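You operate a simulated robot arm through the tools that you are given. There is no shell and no other tool. Be economical: measure what you need, move in short steps, check, and stop when the job is done.

Carry out the task below with a simulated robot arm. There is one attempt and no reset: what you move stays moved.

## Task
Finish the joint at the teal knob and put the black cover on.
Fine: nut run down and tightened to green with the blue spanner before the small cover goes over it, spanner back on its rest, clamp knob tight.
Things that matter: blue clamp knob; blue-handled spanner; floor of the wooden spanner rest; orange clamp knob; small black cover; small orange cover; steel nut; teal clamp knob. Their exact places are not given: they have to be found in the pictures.

It is judged by the outcome, as a careful person would: the job done as asked, and still so three seconds after it is handed in. It fails if anything else is knocked over, pushed out of place, dropped, spilled or broken. Lids that push on must go on centred and level and be pressed home; caps that screw on are set level and turned clockwise until they are tight.

## Robot
A 7-joint arm with a two-finger parallel gripper on a trunk, on a base that drives. Base frame: it is fixed to the floor where the robot stands at the start and does not move with it; the origin is under the middle of the robot, x ahead of it, y to its left, z up; the surface under the hand at the start is at about z = 86.4. Readings come in cm, degrees, newtons and seconds.
With the tool pointing down near the work surface it reaches from about 40 to 90 cm from the robot's upright axis, wherever it stands. Its first joint turns from -115.0 to 115.0 degrees. Places, roughly: blue clamp knob [50, -10, 90]; floor of the wooden spanner rest [50, 10, 90]; orange clamp knob [50, -40, 90]; steel nut (3x4x2 cm) [60, -110, 90]; teal clamp knob [50, -30, 90]. Payload 3.91 kg.
Tool frame: the origin (TCP) lies between the finger pads and is the grasp point; the fingertips stand 3 cm ahead of it; z points along the fingers, y is the line along which they close. The gripper opens to 11 cm. The fingers are 2 cm wide and 1 cm thick; the gripper's body (4.8 by 11.2 cm) begins 5.5 cm behind the TCP.
Orientation is that of the tool frame in the base frame, as a unit quaternion [w, x, y, z]. With the fingers straight down and closing along the base's y, the tool's x points along the base's -x, its y along +y and its z along -z.

## Interface
- The arm moves only by the tool move_arm. Its argument "targets" is a list of rows, each a list of 7 numbers: the shift along the base's x, y, z in cm, then the turn, a rotation vector about the base's x, y, z in degrees, then the closure, from 0 (fully open) to 1 (shut). In form: [[dx, dy, dz, wx, wy, wz, fingers], ...]. A call has 1 to 12 rows; each row shifts and turns the commanded pose from where the row before left it. Rows are played at 5 a second. More than 5 cm and 8.6 degrees between two rows, or a gripper value outside its range, and nothing of the call is played. A pose out of reach is approached as far as the arm can. The call stops where the force on the tool passes 40 N (or 10 N more than at its start, if that is more) or the arm is blocked; 0.2 s more then pass. Each finger travels about 15.3 cm/s and halts on what it meets, pressing with about 40 N; the grip force reading is that of the motor and also rises with nothing between the fingers. The clock runs only during rows and for 0.2 s after the last one: add rows that do not move to give the fingers time. The reply holds the time, the measured pose of the TCP, the force on the tool along the base axes, the opening and the grip force, in the units named above and with some noise, with the torque about the TCP (base axes, N m) and any sound that the robot's microphone picked up.
- Cameras (640 x 400 px; columns grow to the right, rows downward): "scene" is now at [20.9, 14.04, 120.66]; the picture's right is [-0.68, -0.73, 0.00], its down [-0.31, 0.29, -0.91] and it looks along [0.66, -0.62, -0.42] (base axes); focal length 214 px, centre (320, 200). "wrist" rides on the gripper at [7.2, 1.7, -10.3] in the tool frame; the picture's right is [-0.23, 0.97, 0.00], its down [-0.76, -0.18, -0.62] and it looks along [-0.61, -0.14, 0.78] (tool axes); focal length 222 px, centre (320, 200).
- get_image(camera): a new picture of that camera. No time passes.
- slide_trunk(by): slides the trunk up (or, below 0, down) by that many cm; the arm and the scene camera ride with it, the base frame stays. It gives what a move gives, with no picture.
- drive_base(legs): drives the robot by 1 to 6 legs, each [ahead, left, turn to the left] in cm, cm and degrees, along the robot's own axes; the way and the turn of a leg run together, so that a leg with both is an arc; at most 150 cm and 180 degrees a leg. The arm and the cameras ride along, it lands a little off, and it stops where it bumps. It gives what a move gives.
- aim_head(pan, tilt): turns the head with the scene camera to pan (to the left, within 80 degrees either way) and tilt (down, from -29 to 69), counted from straight ahead of the robot. It gives what a move gives.
- locate(camera, pixels): there is no depth. For up to 12 entries [column, row, z] of the newest picture of that camera ("zoom" is the newest enlarged one), the place [x, y] in the base frame at which the ray of that pixel passes the height z, good to about 0.2 cm. No time passes.
- enlarge(camera, box): a new picture of the part [left, top, right, bottom] of that camera's present view, enlarged. No time passes.
- job_done(): hands the job in; it is judged then, once.

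Work in short steps. Measure before you move; look again where a grasp or a placing could have gone wrong, and mend it. You have 80 turns and 68 pictures in all, those below and enlarged ones among them. Open the gripper and draw the arm clear of the work before you hand the job in, unless the task says otherwise; then end with one line.

The tools are called as name(argument=value, ...) on one line, values as JSON. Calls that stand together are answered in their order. move_arm: Moves the arm, as the interface text tells. Its arguments: {"type":"object","properties":{"targets":{"type":"array","items":{"type":"array","items":{"type":"number"}}}},"required":["targets"]} The other tools are called the same way: slide_trunk (by) slides the trunk up or down; drive_base (legs) drives the base; aim_head (pan, tilt) turns the head that bears the scene camera; get_image (camera) takes a picture; locate (camera, pixels) gives the place at which the rays of pixels pass given heights; enlarge (camera, box) takes an enlarged picture of a part of a camera's view; job_done () hands the job in.

At the start:

```text
time: 0.0
eef_pos: [58.27, -32.43, 115.26]
tcp_rot: [0.001, 0.0, 1.0, 0.0]
force: [0.1, 0.4, 0.5]
torque: [-0.01, -0.04, 0.0]
gripper_width: 11.02
finger_force: 0.0
trunk travel left (down, up): [-52.5, 46.5]
robot x, y, heading: [-0.03, 0.26, 0.1]
head pan, tilt: [-43.0, 25.1]
```

scene: 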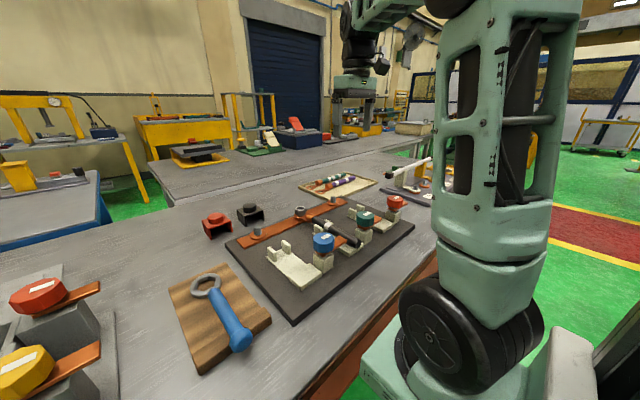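
wrist: 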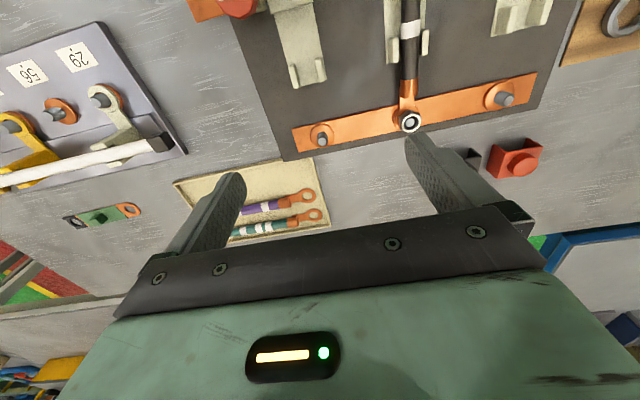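

I see the board with the copper bar, three clamps, spanner on the rest and two covers. I take enlarged views to see the details.

enlarge(camera="scene", box=[160, 160, 440, 340])

enlarge(camera="wrist", box=[0, 0, 640, 250])

```text
2.22 times, centred on (300, 250) of scene
```

zoom: 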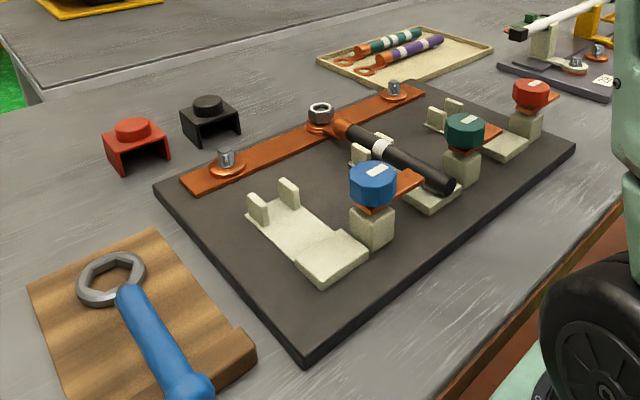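

```text
1.00 times, centred on (320, 125) of wrist (not enlarged: the box is as wide or as high as the picture)
```

zoom: 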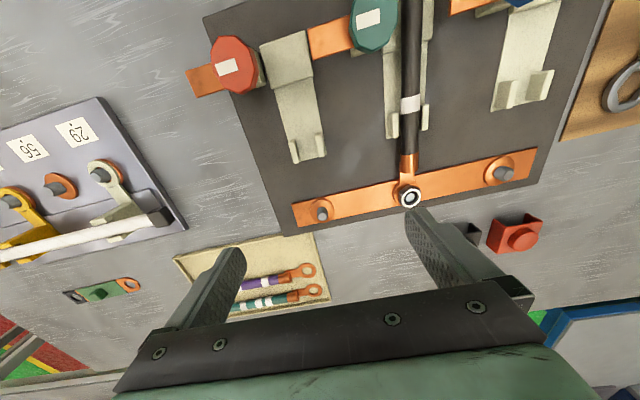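

I locate the main features in the scene and wrist pictures, to see whether the "nut" at the middle stud is the one listed.

locate(camera="wrist", pixels=[[410, 120, 90], [322, 139, 89], [506, 100, 89], [515, 162, 89], [97, 92, 89], [410, 30, 89], [85, 55, 88], [97, 214, 87], [640, 20, 88]])

locate(camera="scene", pixels=[[300, 209, 90], [323, 242, 93], [365, 217, 93], [397, 201, 93], [217, 220, 89], [251, 209, 89], [208, 284, 88], [235, 335, 89], [267, 230, 88], [333, 201, 88], [30, 295, 90]])

```text
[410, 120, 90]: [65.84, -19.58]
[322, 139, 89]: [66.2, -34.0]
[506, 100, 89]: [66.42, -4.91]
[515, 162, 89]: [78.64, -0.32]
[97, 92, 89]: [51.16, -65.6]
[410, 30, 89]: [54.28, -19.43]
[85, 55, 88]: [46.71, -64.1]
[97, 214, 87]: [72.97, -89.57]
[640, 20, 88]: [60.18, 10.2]
```

```text
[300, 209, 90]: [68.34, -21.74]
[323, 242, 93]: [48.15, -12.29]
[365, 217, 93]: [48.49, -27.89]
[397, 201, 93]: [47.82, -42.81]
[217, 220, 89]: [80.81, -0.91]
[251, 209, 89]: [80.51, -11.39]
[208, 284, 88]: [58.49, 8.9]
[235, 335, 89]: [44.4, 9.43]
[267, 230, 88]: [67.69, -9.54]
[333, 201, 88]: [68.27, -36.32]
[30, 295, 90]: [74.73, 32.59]
```

The middle stud is near (66,-20). I zoom on the stud/nut and look right for the place at y = -110.

enlarge(camera="wrist", box=[360, 70, 460, 140])

enlarge(camera="scene", box=[270, 180, 430, 280])

aim_head(pan=-75, tilt=25)

get_image(camera="scene")

```text
5.71 times, centred on (410, 105) of wrist
```

zoom: 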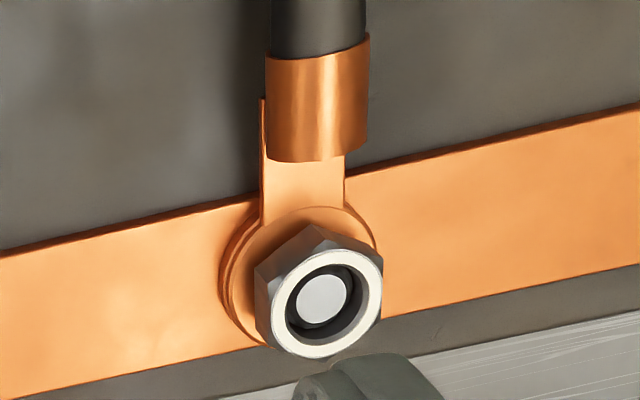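

```text
4.00 times, centred on (350, 230) of scene
```

zoom: 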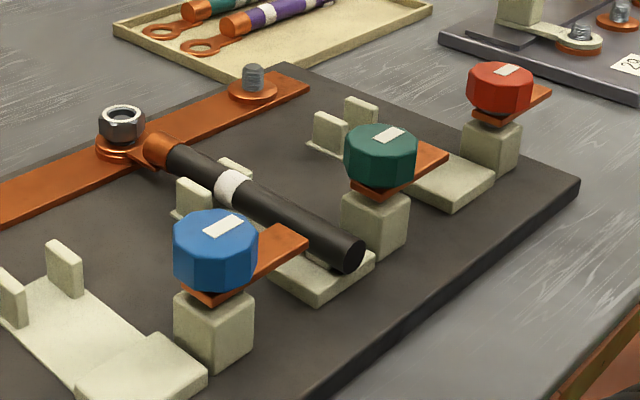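

```text
time: 1.0
eef_pos: [58.11, -32.45, 115.19]
tcp_rot: [0.0, 0.001, 1.0, 0.0]
force: [0.3, 0.2, 0.2]
torque: [0.0, -0.04, -0.02]
gripper_width: 10.97
finger_force: 0.0
trunk travel left (down, up): [-52.5, 46.5]
robot x, y, heading: [0.22, 0.11, -0.1]
head pan, tilt: [-75.0, 25.0]
```

```text
61 pictures are left
```

scene: 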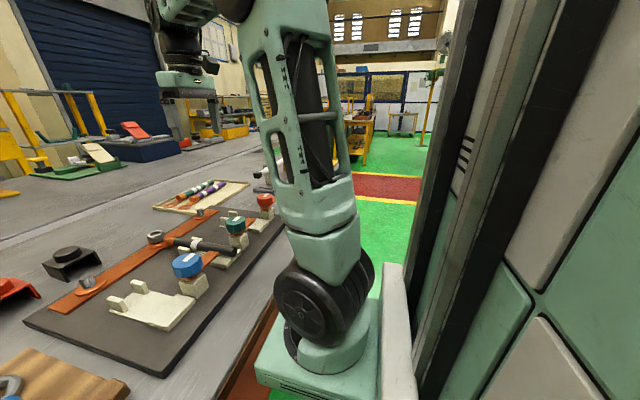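

A nut already sits on the middle stud, but the list says one near y = -110. I swing the arm right and look with the wrist camera.

move_arm(targets=[[0, -5, 2, 0, 0, 0, 0], [0, -5, 2, 0, 0, 0, 0], [0, -5, 0, 0, 0, 0, 0], [0, -5, 0, 0, 0, 0, 0], [0, -5, 0, 0, 0, 0, 0], [0, -5, 0, 0, 0, 0, 0]])

get_image(camera="wrist")

aim_head(pan=-55, tilt=20)

get_image(camera="scene")

```text
refused: row 1 steps farther than a row can; nothing moved
```

```text
60 pictures are left
```

wrist: 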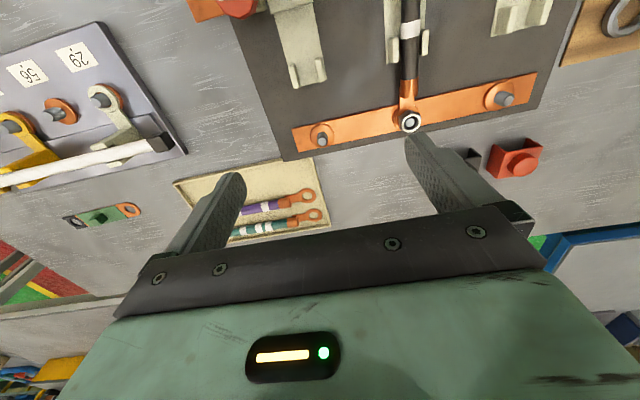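

```text
time: 1.8
eef_pos: [58.15, -32.48, 115.26]
tcp_rot: [0.0, 0.0, 1.0, 0.0]
force: [0.9, -0.2, 1.0]
torque: [0.03, 0.01, -0.03]
gripper_width: 11.0
finger_force: 0.0
trunk travel left (down, up): [-52.5, 46.5]
robot x, y, heading: [0.31, -0.06, 0.1]
head pan, tilt: [-55.0, 20.0]
```

```text
59 pictures are left
```

scene: 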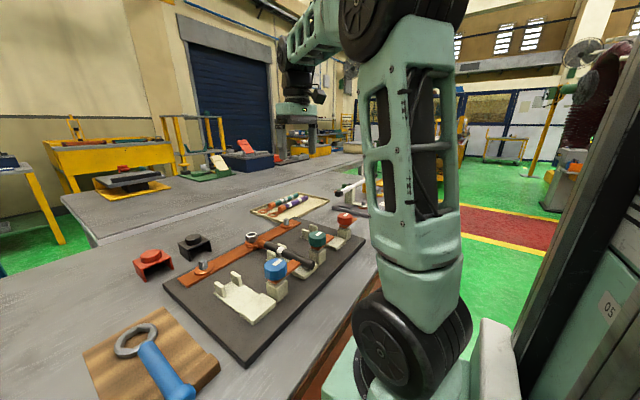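

Steps must be ≤5 cm in length; I repeat the move with pure y steps.

move_arm(targets=[[0, -4.9, 0, 0, 0, 0, 0], [0, -4.9, 0, 0, 0, 0, 0], [0, -4.9, 0, 0, 0, 0, 0], [0, -4.9, 0, 0, 0, 0, 0], [0, -4.9, 0, 0, 0, 0, 0], [0, -4.9, 0, 0, 0, 0, 0], [0, -4.9, 0, 0, 0, 0, 0]])

get_image(camera="wrist")

```text
time: 3.4
eef_pos: [56.62, -61.8, 113.43]
tcp_rot: [0.0, 0.0, 1.0, -0.001]
force: [0.9, 1.6, 1.0]
torque: [-0.16, 0.1, -0.04]
gripper_width: 10.99
finger_force: 0.1
out of reach, approached as far as the arm can: row 6, 7
trunk travel left (down, up): [-52.5, 46.5]
robot x, y, heading: [0.05, -0.08, -0.1]
head pan, tilt: [-55.0, 20.0]
```

```text
58 pictures are left
```

wrist: 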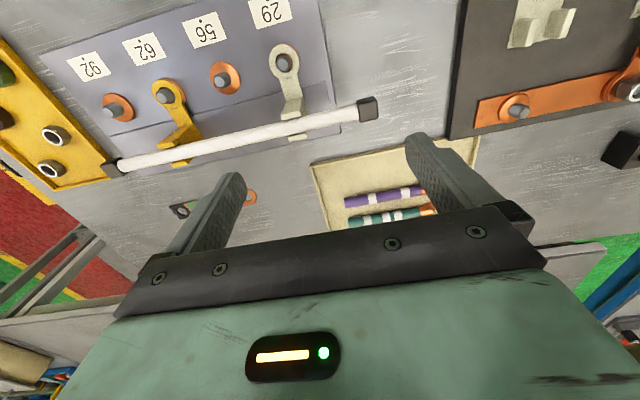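

A yellow tray with nuts at left (45,150). I zoom on it.

enlarge(camera="wrist", box=[0, 40, 160, 220])

locate(camera="wrist", pixels=[[52, 134, 90], [50, 168, 90], [5, 75, 90], [5, 120, 90], [110, 165, 88], [240, 195, 87], [635, 90, 90], [519, 107, 89]])

```text
2.22 times, centred on (80, 130) of wrist
```

zoom: 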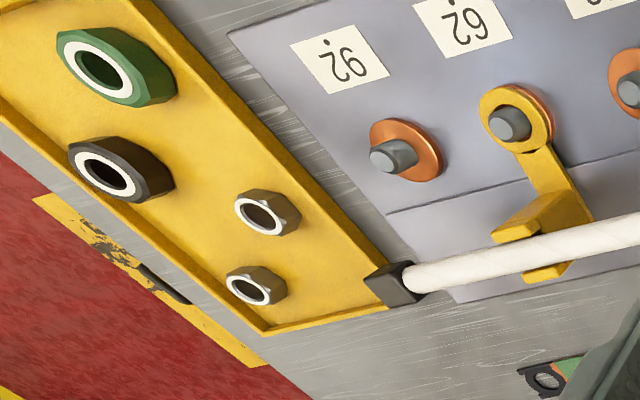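

```text
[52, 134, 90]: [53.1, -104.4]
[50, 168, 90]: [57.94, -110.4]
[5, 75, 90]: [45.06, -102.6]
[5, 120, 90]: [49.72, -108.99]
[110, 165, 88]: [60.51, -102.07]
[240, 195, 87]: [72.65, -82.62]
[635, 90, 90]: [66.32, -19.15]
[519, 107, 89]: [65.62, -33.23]
```

The tray has two large and two small nuts; one small is at (58,-110). But I need to understand what's on the middle stud, so I go near it with the wrist camera.

move_arm(targets=[[0.5, 4.9, 0, 0, 0, 0, 0], [0.5, 4.9, 0, 0, 0, 0, 0], [0.5, 4.9, 0, 0, 0, 0, 0], [0, 4.9, -0.5, 0, 0, 0, 0], [0, 4.9, 0, 0, 0, 0, 0], [0, 4.9, 0, 0, 0, 0, 0], [0, 4.9, 0, 0, 0, 0, 0], [0, 4.9, 0, 0, 0, 0, 0], [0, 0, -4.9, 0, 0, 0, 0], [0, 0, -4.9, 0, 0, 0, 0], [0, 0, 0, 0, 0, 0, 0]])

get_image(camera="wrist")

```text
time: 5.8
eef_pos: [58.26, -22.81, 103.01]
tcp_rot: [0.001, 0.0, 1.0, 0.0]
force: [0.6, 0.0, 0.8]
torque: [0.03, -0.02, 0.01]
gripper_width: 11.02
finger_force: 0.1
trunk travel left (down, up): [-52.5, 46.5]
robot x, y, heading: [0.09, 0.16, 0.1]
head pan, tilt: [-55.0, 20.0]
```

```text
56 pictures are left
```

wrist: 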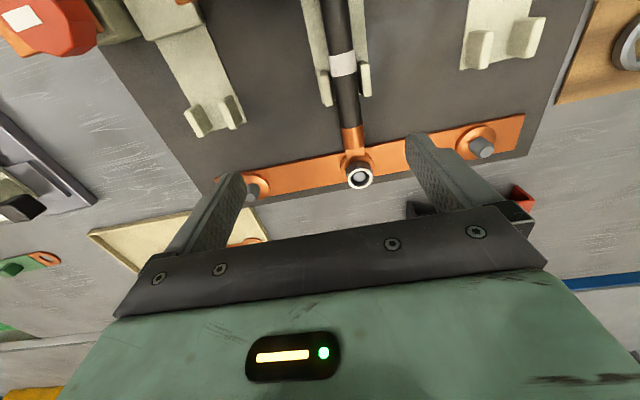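

Zoom on the nut and the side stud to compare their heights.

enlarge(camera="wrist", box=[310, 120, 410, 200])

locate(camera="wrist", pixels=[[360, 177, 90], [360, 177, 92], [480, 148, 90], [480, 148, 92], [505, 140, 90]])

enlarge(camera="scene", box=[180, 215, 320, 295])

```text
5.00 times, centred on (360, 160) of wrist
```

zoom: 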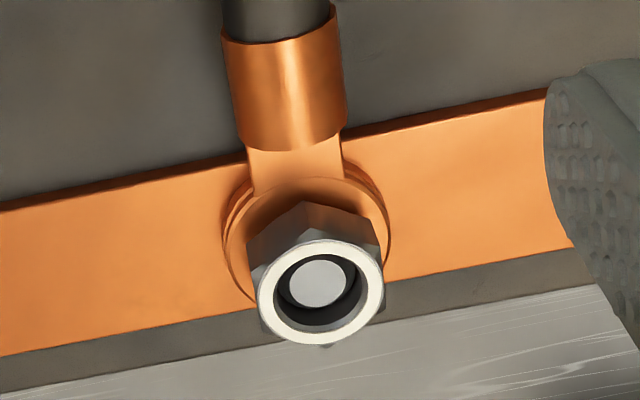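

```text
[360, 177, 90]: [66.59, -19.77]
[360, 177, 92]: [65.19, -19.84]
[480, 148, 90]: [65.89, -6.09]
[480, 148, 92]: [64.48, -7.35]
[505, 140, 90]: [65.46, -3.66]
```

```text
4.57 times, centred on (250, 255) of scene
```

zoom: 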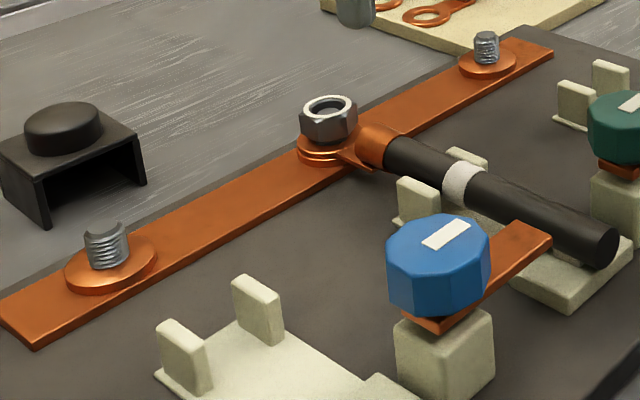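

The nut sits started on the middle stud (~66,-19.8), stud top recessed. Now I look at the spanner and covers from above, at y≈0.

move_arm(targets=[[-1, 4.8, 0, 0, 0, 0, 0], [-1, 4.8, 0, 0, 0, 0, 0], [-1, 4.8, 0, 0, 0, 0, 0], [-1, 4.8, 0, 0, 0, 0, 0], [-1, 4.8, 0, 0, 0, 0, 0], [-1, 4.8, 0, 0, 0, 0, 0], [0, 0, 0, 0, 0, 0, 0]])

get_image(camera="wrist")

aim_head(pan=-20, tilt=40)

get_image(camera="scene")

```text
time: 7.4
eef_pos: [52.16, 5.84, 102.77]
tcp_rot: [0.0, 0.0, 1.0, 0.0]
force: [-0.8, 0.6, -1.1]
torque: [0.01, 0.01, 0.0]
gripper_width: 11.0
finger_force: 0.1
trunk travel left (down, up): [-52.5, 46.5]
robot x, y, heading: [0.06, 0.07, -0.1]
head pan, tilt: [-55.0, 20.0]
```

```text
53 pictures are left
```

wrist: 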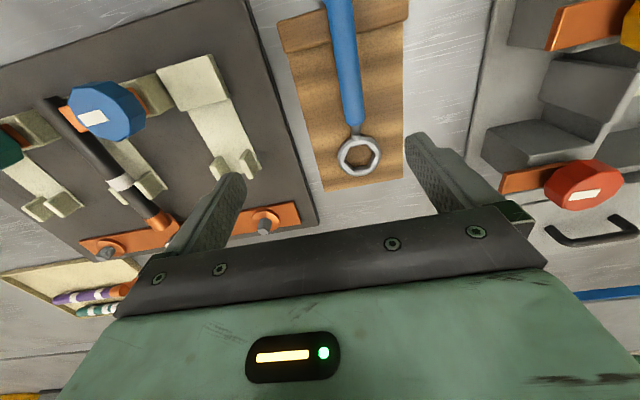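

```text
time: 8.4
eef_pos: [52.11, 5.67, 102.85]
tcp_rot: [0.0, 0.0, 1.0, 0.0]
force: [-0.5, -0.2, -0.2]
torque: [-0.01, -0.03, -0.03]
gripper_width: 10.97
finger_force: 0.1
trunk travel left (down, up): [-52.5, 46.5]
robot x, y, heading: [0.24, -0.12, -0.0]
head pan, tilt: [-20.0, 40.0]
```

```text
52 pictures are left
```

scene: 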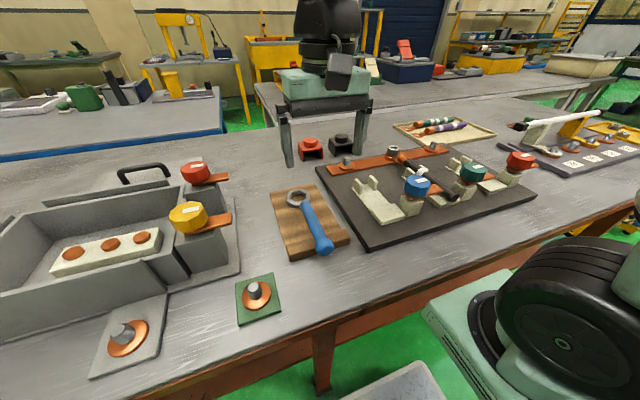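

I zoom on the spanner and on the teal clamp in the scene view.

enlarge(camera="scene", box=[250, 170, 370, 270])

locate(camera="zoom", pixels=[[0, 0, 88]])

enlarge(camera="scene", box=[290, 125, 530, 245])

locate(camera="wrist", pixels=[[360, 156, 88], [350, 90, 88], [340, 0, 88], [326, 190, 87], [403, 178, 87], [278, 15, 87]])

```text
4.00 times, centred on (310, 220) of scene
```

zoom: 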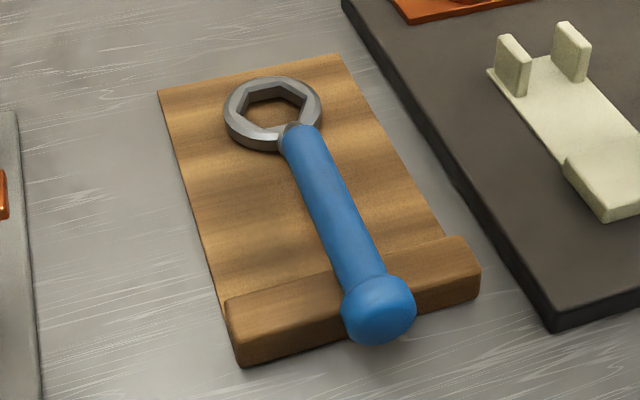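

```text
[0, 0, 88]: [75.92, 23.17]
```

```text
2.67 times, centred on (410, 185) of scene
```

zoom: 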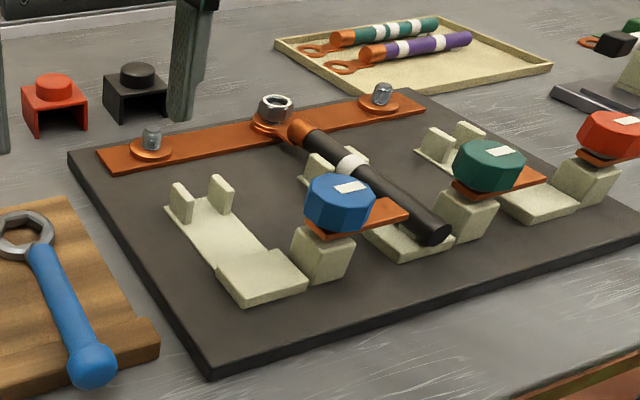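

```text
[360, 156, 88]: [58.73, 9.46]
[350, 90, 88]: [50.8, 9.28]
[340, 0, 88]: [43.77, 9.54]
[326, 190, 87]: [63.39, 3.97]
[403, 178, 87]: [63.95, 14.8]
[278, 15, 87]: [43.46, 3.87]
```

Spanner lies along x at y≈9.4, ring at x≈58.7, handle rising to the ball end. I intersect scene rays at several heights to get the handle's height, nut and stud heights.

locate(camera="scene", pixels=[[324.5, 247.5, 89], [324.5, 247.5, 92], [313.7, 222.5, 88], [313.7, 222.5, 91], [298, 198, 87], [298, 198, 89], [393.5, 152, 90], [393.5, 152, 92], [471, 174, 93], [471, 174, 96]])

locate(camera="wrist", pixels=[[350, 90, 91], [340, 0, 91], [360, 156, 90], [343, 50, 88], [343, 50, 91], [92, 116, 93], [92, 116, 95], [287, 30, 88.5], [400, 5, 88.5]])

```text
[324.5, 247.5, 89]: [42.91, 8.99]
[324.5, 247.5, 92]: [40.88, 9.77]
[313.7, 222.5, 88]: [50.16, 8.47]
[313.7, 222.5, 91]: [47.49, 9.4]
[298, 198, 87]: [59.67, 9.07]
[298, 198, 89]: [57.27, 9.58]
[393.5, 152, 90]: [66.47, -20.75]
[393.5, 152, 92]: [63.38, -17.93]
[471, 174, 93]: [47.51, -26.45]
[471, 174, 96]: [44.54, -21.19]
```

```text
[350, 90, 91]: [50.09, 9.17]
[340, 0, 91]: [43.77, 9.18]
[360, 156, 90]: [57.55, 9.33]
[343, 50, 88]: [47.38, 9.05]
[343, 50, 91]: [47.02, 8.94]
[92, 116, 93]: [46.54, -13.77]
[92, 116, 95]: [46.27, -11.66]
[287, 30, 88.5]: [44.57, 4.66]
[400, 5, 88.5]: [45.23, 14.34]
```

Handle at y≈9.3, axis z≈89.5–90 near x=49. I move over it and descend to TCP z≈91, open.

move_arm(targets=[[-3.1, 3.6, 0, 0, 0, 0, 0], [0, 0, -4.5, 0, 0, 0, 0], [0, 0, -4.2, 0, 0, 0, 0], [0, 0, -2, 0, 0, 0, 0.5], [0, 0, -1.2, 0, 0, 0, 0.55]])

get_image(camera="wrist")

enlarge(camera="scene", box=[250, 150, 370, 270])

```text
time: 9.6
eef_pos: [48.89, 9.51, 91.01]
tcp_rot: [0.0, 0.0, 1.0, 0.0]
force: [0.0, 0.2, 0.0]
torque: [0.01, -0.01, 0.01]
gripper_width: 4.97
finger_force: 0.0
trunk travel left (down, up): [-52.5, 46.5]
robot x, y, heading: [0.02, 0.13, 0.1]
head pan, tilt: [-20.0, 40.0]
```

```text
49 pictures are left
```

wrist: 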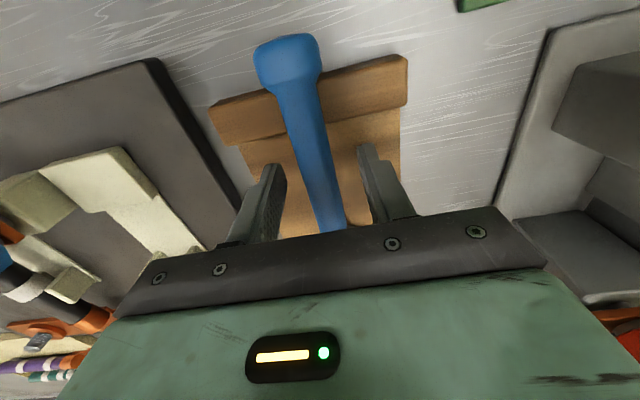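

```text
3.33 times, centred on (310, 210) of scene
```

zoom: 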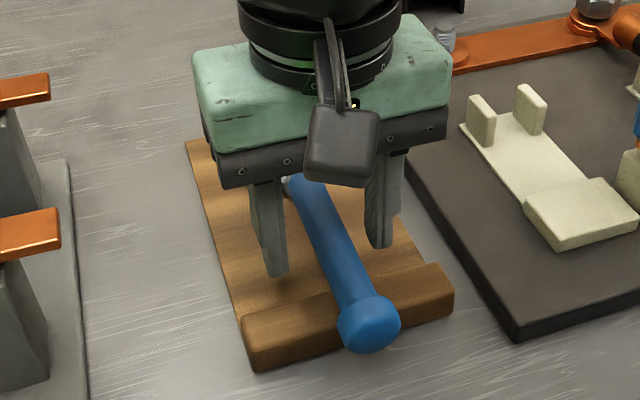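

Fingers straddle the handle; close and lift a little.

move_arm(targets=[[0, 0, -0.3, 0, 0, 0, 0.7], [0, 0, 0, 0, 0, 0, 0.85], [0, 0, 0, 0, 0, 0, 1], [0, 0, 0, 0, 0, 0, 1]])

move_arm(targets=[[0, 0, 2, 0, 0, 0, 1], [0, 0, 3, 0, 0, 0, 1], [0, 0, 3, 0, 0, 0, 1], [0, 0, 0, 0, 0, 0, 1]])

get_image(camera="scene")

```text
time: 10.6
eef_pos: [49.02, 9.5, 90.77]
tcp_rot: [0.0, 0.0, 1.0, 0.0]
force: [-1.0, -0.2, 2.1]
torque: [-0.05, -0.07, 0.02]
gripper_width: 1.98
finger_force: 40.1
trunk travel left (down, up): [-52.5, 46.5]
robot x, y, heading: [0.07, 0.13, -0.1]
head pan, tilt: [-20.0, 40.0]
```

```text
time: 11.6
eef_pos: [49.04, 9.49, 98.94]
tcp_rot: [0.0, 0.001, 1.0, 0.0]
force: [-0.9, 0.3, -2.8]
torque: [0.01, 0.09, 0.0]
gripper_width: 2.0
finger_force: 40.0
trunk travel left (down, up): [-52.5, 46.5]
robot x, y, heading: [-0.02, -0.13, -0.0]
head pan, tilt: [-20.0, 40.0]
```

```text
47 pictures are left
```

scene: 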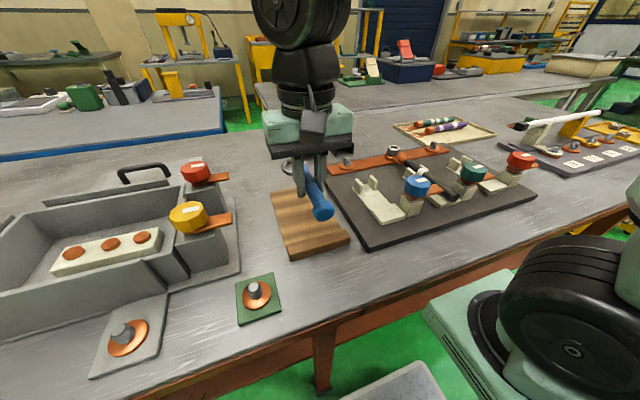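

Spanner held (2.0 cm, COM near grip). I carry it toward the nut, turning -60° about z so the handle points to -x/+y, staying high at z≈99.

move_arm(targets=[[1.76, -2.94, 0, 0, 0, -8.57, 1], [1.76, -2.94, 0, 0, 0, -8.57, 1], [1.76, -2.94, 0, 0, 0, -8.57, 1], [1.76, -2.94, 0, 0, 0, -8.57, 1], [1.76, -2.94, 0, 0, 0, -8.57, 1], [1.76, -2.94, 0, 0, 0, -8.57, 1], [1.76, -2.94, 0, 0, 0, -8.58, 1], [0, 0, 0, 0, 0, 0, 1]])

aim_head(pan=-30, tilt=35)

enlarge(camera="scene", box=[260, 100, 420, 220])

get_image(camera="wrist")

```text
time: 13.4
eef_pos: [61.33, -11.17, 98.78]
tcp_rot: [0.0, 0.501, 0.865, 0.0]
force: [-0.1, 0.0, -3.1]
torque: [0.05, 0.04, -0.02]
gripper_width: 1.96
finger_force: 40.0
trunk travel left (down, up): [-52.5, 46.5]
robot x, y, heading: [0.14, 0.34, 0.3]
head pan, tilt: [-20.0, 40.0]
```

```text
time: 14.1
eef_pos: [61.45, -11.21, 98.96]
tcp_rot: [0.0, 0.499, 0.867, 0.0]
force: [0.2, 0.1, -2.9]
torque: [0.01, 0.0, 0.01]
gripper_width: 2.0
finger_force: 40.0
trunk travel left (down, up): [-52.5, 46.5]
robot x, y, heading: [-0.31, -0.19, -0.2]
head pan, tilt: [-30.0, 35.0]
```

```text
3.33 times, centred on (340, 160) of scene
```

zoom: 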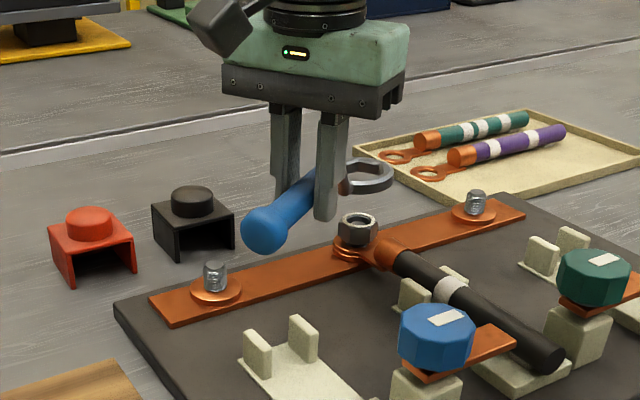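

```text
45 pictures are left
```

wrist: 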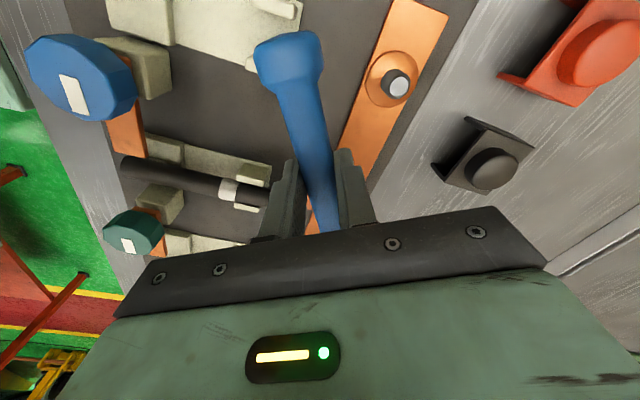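

Ring and nut are both visible. I zoom tighter to compare ring-hole and nut hex orientation, and locate both.

enlarge(camera="scene", box=[325, 135, 389, 175])

locate(camera="zoom", pixels=[[242, 175, 92], [242, 360, 90]])

```text
10.00 times, centred on (357, 155) of scene
```

zoom: 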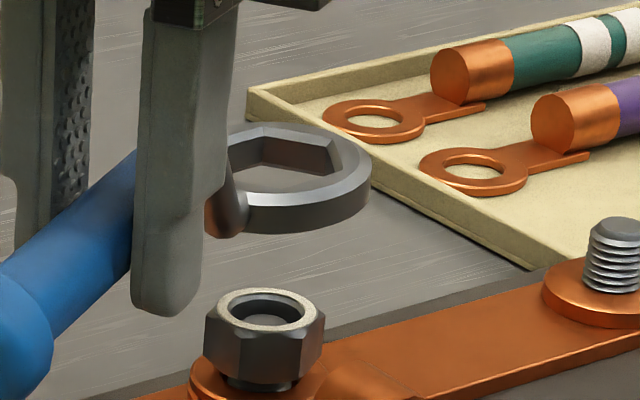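

```text
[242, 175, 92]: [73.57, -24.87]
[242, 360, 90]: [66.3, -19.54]
```

The nut is raised off the lug with stud visible beneath (needs running down). Hole flats face along the handle; nut corners point along x, so I'll seat at handle angle φ=90 (handle toward +y). I check the ring centre.

locate(camera="zoom", pixels=[[297, 165, 96], [297, 165, 97], [265, 307, 91], [265, 307, 92], [263, 345, 90.5], [619, 228, 90.5], [619, 228, 91.5]])

enlarge(camera="scene", box=[300, 140, 340, 190])

```text
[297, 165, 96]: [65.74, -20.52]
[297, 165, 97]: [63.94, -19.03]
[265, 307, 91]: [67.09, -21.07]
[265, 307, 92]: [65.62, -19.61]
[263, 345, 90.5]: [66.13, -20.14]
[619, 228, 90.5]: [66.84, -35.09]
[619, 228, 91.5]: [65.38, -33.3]
```

```text
8.00 times, centred on (320, 165) of scene
```

zoom: 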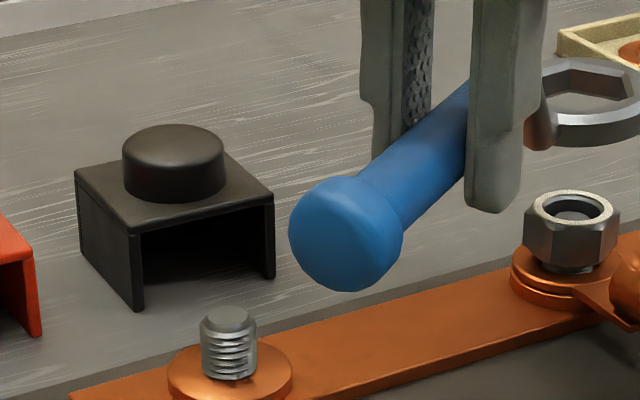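

Ring's left part is hidden by the finger; its true centre is about (274,160) in the previous zoom. I re-zoom there to locate it and the nut consistently.

enlarge(camera="scene", box=[325, 135, 389, 175])

locate(camera="zoom", pixels=[[275, 160, 96], [275, 160, 97], [275, 160, 95.5], [371, 185, 96], [262, 128, 96], [328, 138, 96], [265, 305, 91.7]])

```text
10.00 times, centred on (357, 155) of scene
```

zoom: 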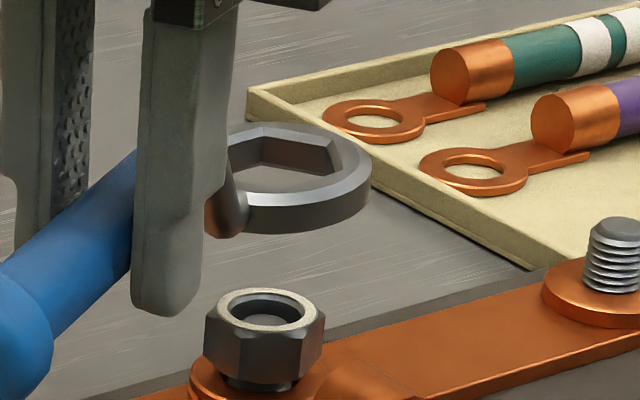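

```text
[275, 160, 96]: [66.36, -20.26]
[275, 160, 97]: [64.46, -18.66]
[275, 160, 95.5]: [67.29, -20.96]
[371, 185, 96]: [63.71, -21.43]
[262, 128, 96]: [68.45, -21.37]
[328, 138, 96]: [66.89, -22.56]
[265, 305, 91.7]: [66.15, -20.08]
```

I turn to φ=90 (handle along +y) with the ring over the nut, lowering 2.6 cm so the ring is just above the nut, then compare.

move_arm(targets=[[1.1, 0.2, 0, 0, 0, -7.5, 1], [1.1, 0.2, 0, 0, 0, -7.5, 1], [1.1, 0.2, 0, 0, 0, -7.5, 1], [1.1, 0.2, 0, 0, 0, -7.5, 1], [0, 0, -1.3, 0, 0, 0, 1], [0, 0, -1.3, 0, 0, 0, 1], [0, 0, 0, 0, 0, 0, 1]])

enlarge(camera="scene", box=[315, 130, 395, 180])

```text
time: 15.7
eef_pos: [65.79, -10.4, 96.17]
tcp_rot: [0.0, 0.707, 0.707, 0.0]
force: [-0.4, 0.7, -3.4]
torque: [0.05, 0.01, 0.02]
gripper_width: 1.99
finger_force: 40.0
trunk travel left (down, up): [-52.5, 46.5]
robot x, y, heading: [-0.41, 0.25, 0.3]
head pan, tilt: [-30.0, 35.0]
```

```text
8.00 times, centred on (355, 155) of scene
```

zoom: 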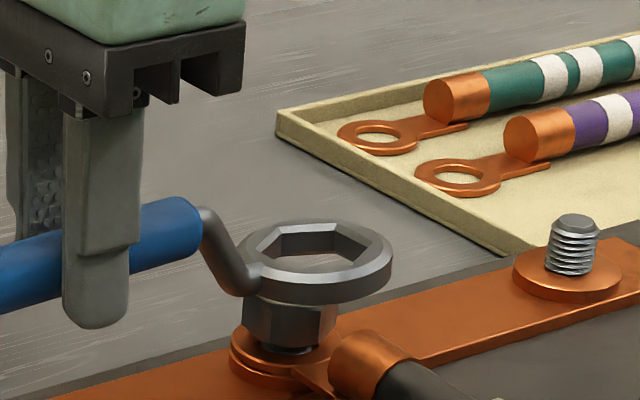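

Ring and nut both visible: ring centre (316,262), nut centre column ~290. I locate for heights.

locate(camera="zoom", pixels=[[316, 262, 93], [316, 262, 94], [316, 262, 95], [290, 320, 91], [243, 320, 91], [337, 320, 91], [290, 345, 90]])

```text
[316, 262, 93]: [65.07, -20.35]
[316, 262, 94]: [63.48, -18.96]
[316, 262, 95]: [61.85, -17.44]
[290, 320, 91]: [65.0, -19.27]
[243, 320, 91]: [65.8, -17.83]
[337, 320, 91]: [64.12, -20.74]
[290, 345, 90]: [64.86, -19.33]
```

I check known points (handle end near (185,232), fingertip bottom (97,325) at z≈93.2) to calibrate this view.

locate(camera="zoom", pixels=[[185, 232, 95], [185, 232, 96], [97, 328, 93.2], [40, 270, 95], [40, 270, 96], [572, 222, 91], [568, 285, 89]])

get_image(camera="wrist")

```text
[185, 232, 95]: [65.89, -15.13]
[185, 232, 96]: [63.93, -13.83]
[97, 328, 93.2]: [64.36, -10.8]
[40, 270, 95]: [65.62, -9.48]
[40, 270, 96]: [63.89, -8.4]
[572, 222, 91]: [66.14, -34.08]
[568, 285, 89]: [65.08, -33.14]
```

```text
40 pictures are left
```

wrist: 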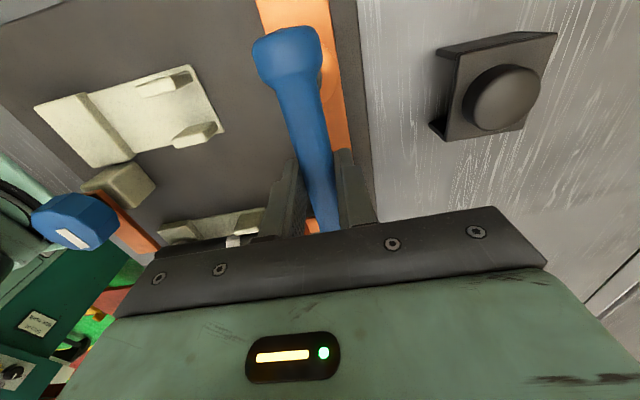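

Handle axis calibrates to x≈65.8, z≈95. I refine ring-top centre at (316,251).

locate(camera="zoom", pixels=[[316, 251, 93], [316, 251, 93.5], [240, 255, 93.3], [393, 255, 93.3], [316, 219, 93.3], [316, 283, 93.3], [290, 312, 90.9]])

```text
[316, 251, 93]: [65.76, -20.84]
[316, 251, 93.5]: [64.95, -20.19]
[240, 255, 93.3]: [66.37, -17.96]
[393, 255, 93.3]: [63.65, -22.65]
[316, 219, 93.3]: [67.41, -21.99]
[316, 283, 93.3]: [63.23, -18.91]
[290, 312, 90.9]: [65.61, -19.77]
```

Ring is 0.95 cm too far in -y. I shift +0.95 in y, -0.1 in x, and look.

move_arm(targets=[[-0.1, 0.95, 0, 0, 0, 0, 1], [0, 0, 0, 0, 0, 0, 1]])

enlarge(camera="scene", box=[331, 140, 379, 180])

```text
time: 16.3
eef_pos: [65.54, -9.38, 96.22]
tcp_rot: [0.0, 0.707, 0.707, 0.0]
force: [-0.8, 0.0, -3.4]
torque: [0.05, -0.01, -0.03]
gripper_width: 2.0
finger_force: 40.2
trunk travel left (down, up): [-52.5, 46.5]
robot x, y, heading: [-0.36, 0.14, -0.1]
head pan, tilt: [-30.0, 35.0]
```

```text
10.00 times, centred on (355, 160) of scene
```

zoom: 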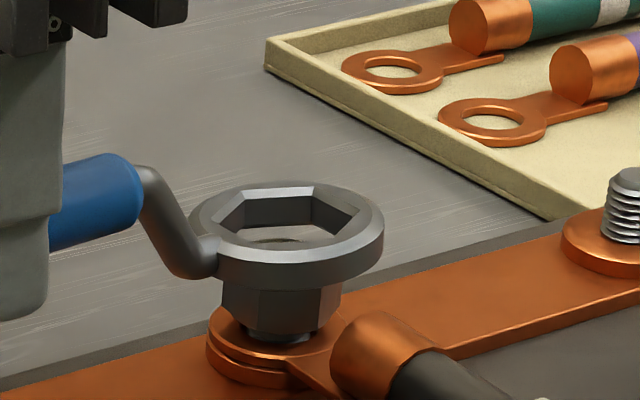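

Columns and hex orientation agree. I lower gently 1.3 cm in small steps.

move_arm(targets=[[0, 0, -0.4, 0, 0, 0, 1], [0, 0, -0.3, 0, 0, 0, 1], [0, 0, -0.3, 0, 0, 0, 1], [0, 0, -0.3, 0, 0, 0, 1], [0, 0, 0, 0, 0, 0, 1]])

enlarge(camera="scene", box=[331, 140, 379, 180])

```text
time: 17.5
eef_pos: [65.62, -9.35, 94.96]
tcp_rot: [0.0, 0.707, 0.707, 0.0]
force: [0.3, -5.6, 4.7]
torque: [-1.11, -0.04, 0.02]
gripper_width: 1.98
finger_force: 40.1
trunk travel left (down, up): [-52.5, 46.5]
robot x, y, heading: [0.19, 0.34, -0.1]
head pan, tilt: [-30.0, 35.0]
```

```text
10.00 times, centred on (355, 160) of scene
```

zoom: 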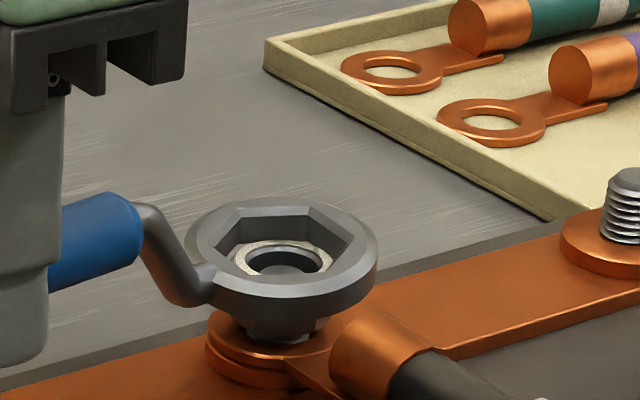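

Ring is partly round the nut, with the contact force pushing it toward -y. I ease -0.15 in y and lower a bit more.

move_arm(targets=[[0, -0.15, 0, 0, 0, 0, 1], [0, 0, -0.2, 0, 0, 0, 1], [0, 0, -0.2, 0, 0, 0, 1], [0, 0, 0, 0, 0, 0, 1]])

enlarge(camera="scene", box=[331, 140, 379, 180])

```text
time: 18.5
eef_pos: [65.7, -9.53, 94.47]
tcp_rot: [0.0, 0.707, 0.707, -0.001]
force: [-0.6, -6.1, -2.3]
torque: [-0.24, -0.01, -0.09]
gripper_width: 2.02
finger_force: 39.8
trunk travel left (down, up): [-52.5, 46.5]
robot x, y, heading: [-0.19, -0.43, 0.0]
head pan, tilt: [-30.0, 35.0]
```

```text
10.00 times, centred on (355, 160) of scene
```

zoom: 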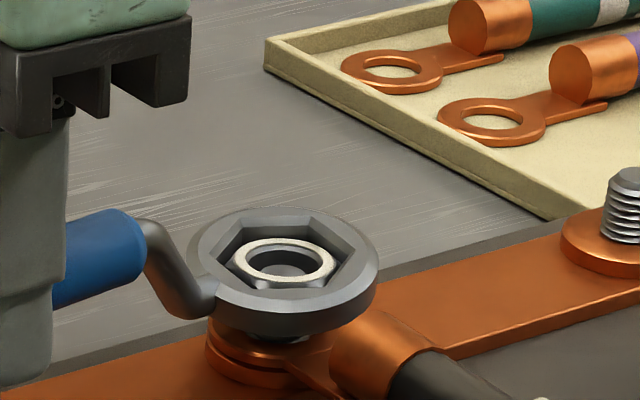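

Seated: hex engaged, vertical load gone. I ease -0.12 in y and turn clockwise from φ=90 to 132 about the nut.

move_arm(targets=[[0, -0.12, 0, 0, 0, 0, 1], [1.092, -0.057, 0, 0, 0, -6, 1], [1.081, -0.171, 0, 0, 0, -6, 1], [1.056, -0.283, 0, 0, 0, -6, 1], [1.021, -0.392, 0, 0, 0, -6, 1], [0.975, -0.497, 0, 0, 0, -6, 1], [0.917, -0.596, 0, 0, 0, -6, 1], [0.85, -0.688, 0, 0, 0, -6, 1], [0, 0, 0, 0, 0, 0, 1]])

enlarge(camera="scene", box=[315, 125, 395, 175])

```text
time: 20.5
eef_pos: [72.64, -12.28, 94.59]
tcp_rot: [0.0, 0.914, 0.405, 0.0]
force: [-2.2, 8.4, -4.3]
torque: [0.48, -0.11, -0.64]
gripper_width: 2.02
finger_force: 40.0
trunk travel left (down, up): [-52.5, 46.5]
robot x, y, heading: [-0.13, -0.4, 0.2]
head pan, tilt: [-30.0, 35.0]
```

```text
8.00 times, centred on (355, 150) of scene
```

zoom: 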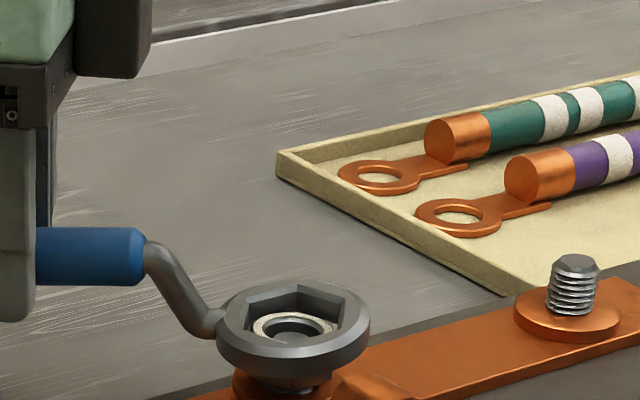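

The nut turned with the spanner (moderate resistance). I lift off, swing back to φ=72 and look before reseating.

move_arm(targets=[[0, 0, 1.0, 0, 0, 0, 1], [0, 0, 0.8, 0, 0, 0, 1], [-1.149, 0.897, 0, 0, 0, 8, 1], [-1.262, 0.729, 0, 0, 0, 8, 1], [-1.352, 0.547, 0, 0, 0, 8, 1], [-1.414, 0.352, 0, 0, 0, 8, 1], [-1.45, 0.153, 0, 0, 0, 8, 1], [-1.457, -0.051, 0, 0, 0, 8, 1], [-1.081, -0.171, 0, 0, 0, 6, 1], [-1.056, -0.283, 0, 0, 0, 6, 1], [0, 0, 0, 0, 0, 0, 1]])

enlarge(camera="scene", box=[331, 140, 379, 180])

```text
time: 22.9
eef_pos: [62.52, -9.99, 96.27]
tcp_rot: [0.0, 0.587, 0.809, 0.001]
force: [-0.3, 0.6, -2.7]
torque: [0.03, 0.06, 0.01]
gripper_width: 2.03
finger_force: 40.2
trunk travel left (down, up): [-52.5, 46.5]
robot x, y, heading: [0.14, -0.63, -0.1]
head pan, tilt: [-30.0, 35.0]
```

```text
10.00 times, centred on (355, 160) of scene
```

zoom: 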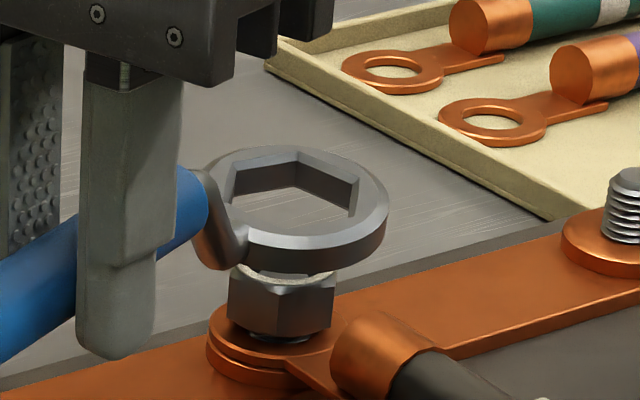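

Orientation matches (nut corners ≈18°). I shift slightly and lower to seat.

move_arm(targets=[[0.05, 0.07, -0.5, 0, 0, 0, 1], [0, 0, -0.4, 0, 0, 0, 1], [0, 0, -0.4, 0, 0, 0, 1], [0, 0, -0.3, 0, 0, 0, 1], [0, 0, -0.2, 0, 0, 0, 1], [0, 0, 0, 0, 0, 0, 1]])

enlarge(camera="scene", box=[331, 140, 379, 180])

```text
time: 24.3
eef_pos: [62.5, -10.0, 94.55]
tcp_rot: [0.0, 0.588, 0.809, 0.0]
force: [0.7, -2.7, -1.5]
torque: [-0.18, -0.07, 0.02]
gripper_width: 2.01
finger_force: 40.4
trunk travel left (down, up): [-52.5, 46.5]
robot x, y, heading: [-0.06, -0.34, 0.3]
head pan, tilt: [-30.0, 35.0]
```

```text
10.00 times, centred on (355, 160) of scene
```

zoom: 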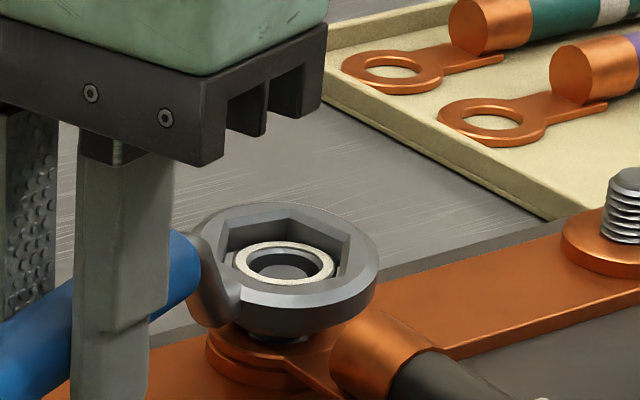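

Well seated. Turn clockwise 72→132.

move_arm(targets=[[1.325, 0.336, 0, 0, 0, -7.5, 1], [1.357, 0.161, 0, 0, 0, -7.5, 1], [1.367, -0.018, 0, 0, 0, -7.5, 1], [1.353, -0.196, 0, 0, 0, -7.5, 1], [1.315, -0.372, 0, 0, 0, -7.5, 1], [1.256, -0.539, 0, 0, 0, -7.5, 1], [1.175, -0.699, 0, 0, 0, -7.5, 1], [1.073, -0.846, 0, 0, 0, -7.5, 1], [0, 0, 0, 0, 0, 0, 1]])

enlarge(camera="scene", box=[315, 130, 395, 180])

```text
time: 26.3
eef_pos: [72.8, -12.18, 94.59]
tcp_rot: [-0.001, 0.914, 0.405, 0.0]
force: [-6.1, 3.9, -5.7]
torque: [0.4, -0.01, -0.75]
gripper_width: 2.0
finger_force: 40.7
trunk travel left (down, up): [-52.5, 46.5]
robot x, y, heading: [-0.05, -0.05, -0.1]
head pan, tilt: [-30.0, 35.0]
```

```text
8.00 times, centred on (355, 155) of scene
```

zoom: 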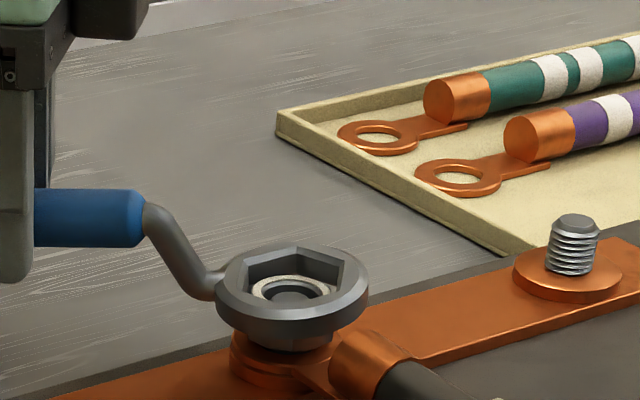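

Turned freely. Lift, swing back, and reseat.

move_arm(targets=[[0, 0, 1.0, 0, 0, 0, 1], [0, 0, 0.8, 0, 0, 0, 1], [-1.149, 0.897, 0, 0, 0, 8, 1], [-1.262, 0.729, 0, 0, 0, 8, 1], [-1.352, 0.547, 0, 0, 0, 8, 1], [-1.414, 0.352, 0, 0, 0, 8, 1], [-1.45, 0.153, 0, 0, 0, 8, 1], [-1.457, -0.051, 0, 0, 0, 8, 1], [-1.081, -0.171, 0, 0, 0, 6, 1], [-1.056, -0.283, 0, 0, 0, 6, 1], [0, 0, 0, 0, 0, 0, 1]])

move_arm(targets=[[0, 0, -0.5, 0, 0, 0, 1], [0, 0, -0.4, 0, 0, 0, 1], [0, 0, -0.4, 0, 0, 0, 1], [0, 0, -0.3, 0, 0, 0, 1], [0, 0, -0.25, 0, 0, 0, 1], [0, 0, 0, 0, 0, 0, 1]])

enlarge(camera="scene", box=[331, 140, 379, 180])

```text
time: 28.7
eef_pos: [62.45, -10.1, 96.3]
tcp_rot: [0.0, 0.587, 0.809, 0.0]
force: [-0.5, 0.1, -2.7]
torque: [0.02, 0.0, 0.01]
gripper_width: 2.05
finger_force: 39.6
trunk travel left (down, up): [-52.5, 46.5]
robot x, y, heading: [0.15, -0.13, -0.2]
head pan, tilt: [-30.0, 35.0]
```

```text
time: 30.1
eef_pos: [62.51, -10.2, 94.47]
tcp_rot: [0.001, 0.588, 0.809, 0.0]
force: [1.3, -3.8, -1.0]
torque: [-0.35, -0.05, -0.06]
gripper_width: 1.99
finger_force: 39.9
trunk travel left (down, up): [-52.5, 46.5]
robot x, y, heading: [-0.18, 0.28, -0.1]
head pan, tilt: [-30.0, 35.0]
```

```text
10.00 times, centred on (355, 160) of scene
```

zoom: 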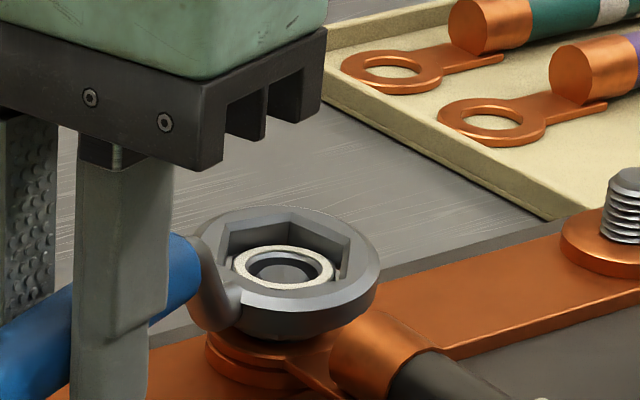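

Seating is repeatable. Turn again.

move_arm(targets=[[1.325, 0.336, 0, 0, 0, -7.5, 1], [1.357, 0.161, 0, 0, 0, -7.5, 1], [1.367, -0.018, 0, 0, 0, -7.5, 1], [1.353, -0.196, 0, 0, 0, -7.5, 1], [1.315, -0.372, 0, 0, 0, -7.5, 1], [1.256, -0.539, 0, 0, 0, -7.5, 1], [1.175, -0.699, 0, 0, 0, -7.5, 1], [1.073, -0.846, 0, 0, 0, -7.5, 1], [0, 0, 0, 0, 0, 0, 1]])

enlarge(camera="scene", box=[331, 140, 379, 180])

```text
time: 32.1
eef_pos: [72.84, -12.2, 94.65]
tcp_rot: [0.001, 0.914, 0.406, 0.0]
force: [-2.4, 5.2, -3.3]
torque: [0.28, -0.01, -0.48]
gripper_width: 2.04
finger_force: 40.0
trunk travel left (down, up): [-52.5, 46.5]
robot x, y, heading: [0.07, 0.29, -0.1]
head pan, tilt: [-30.0, 35.0]
```

```text
10.00 times, centred on (355, 160) of scene
```

zoom: 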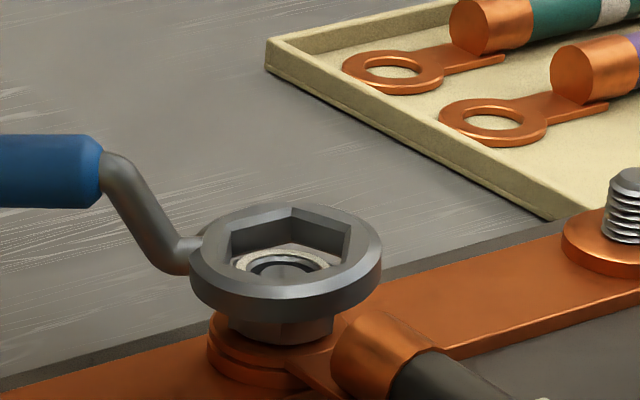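

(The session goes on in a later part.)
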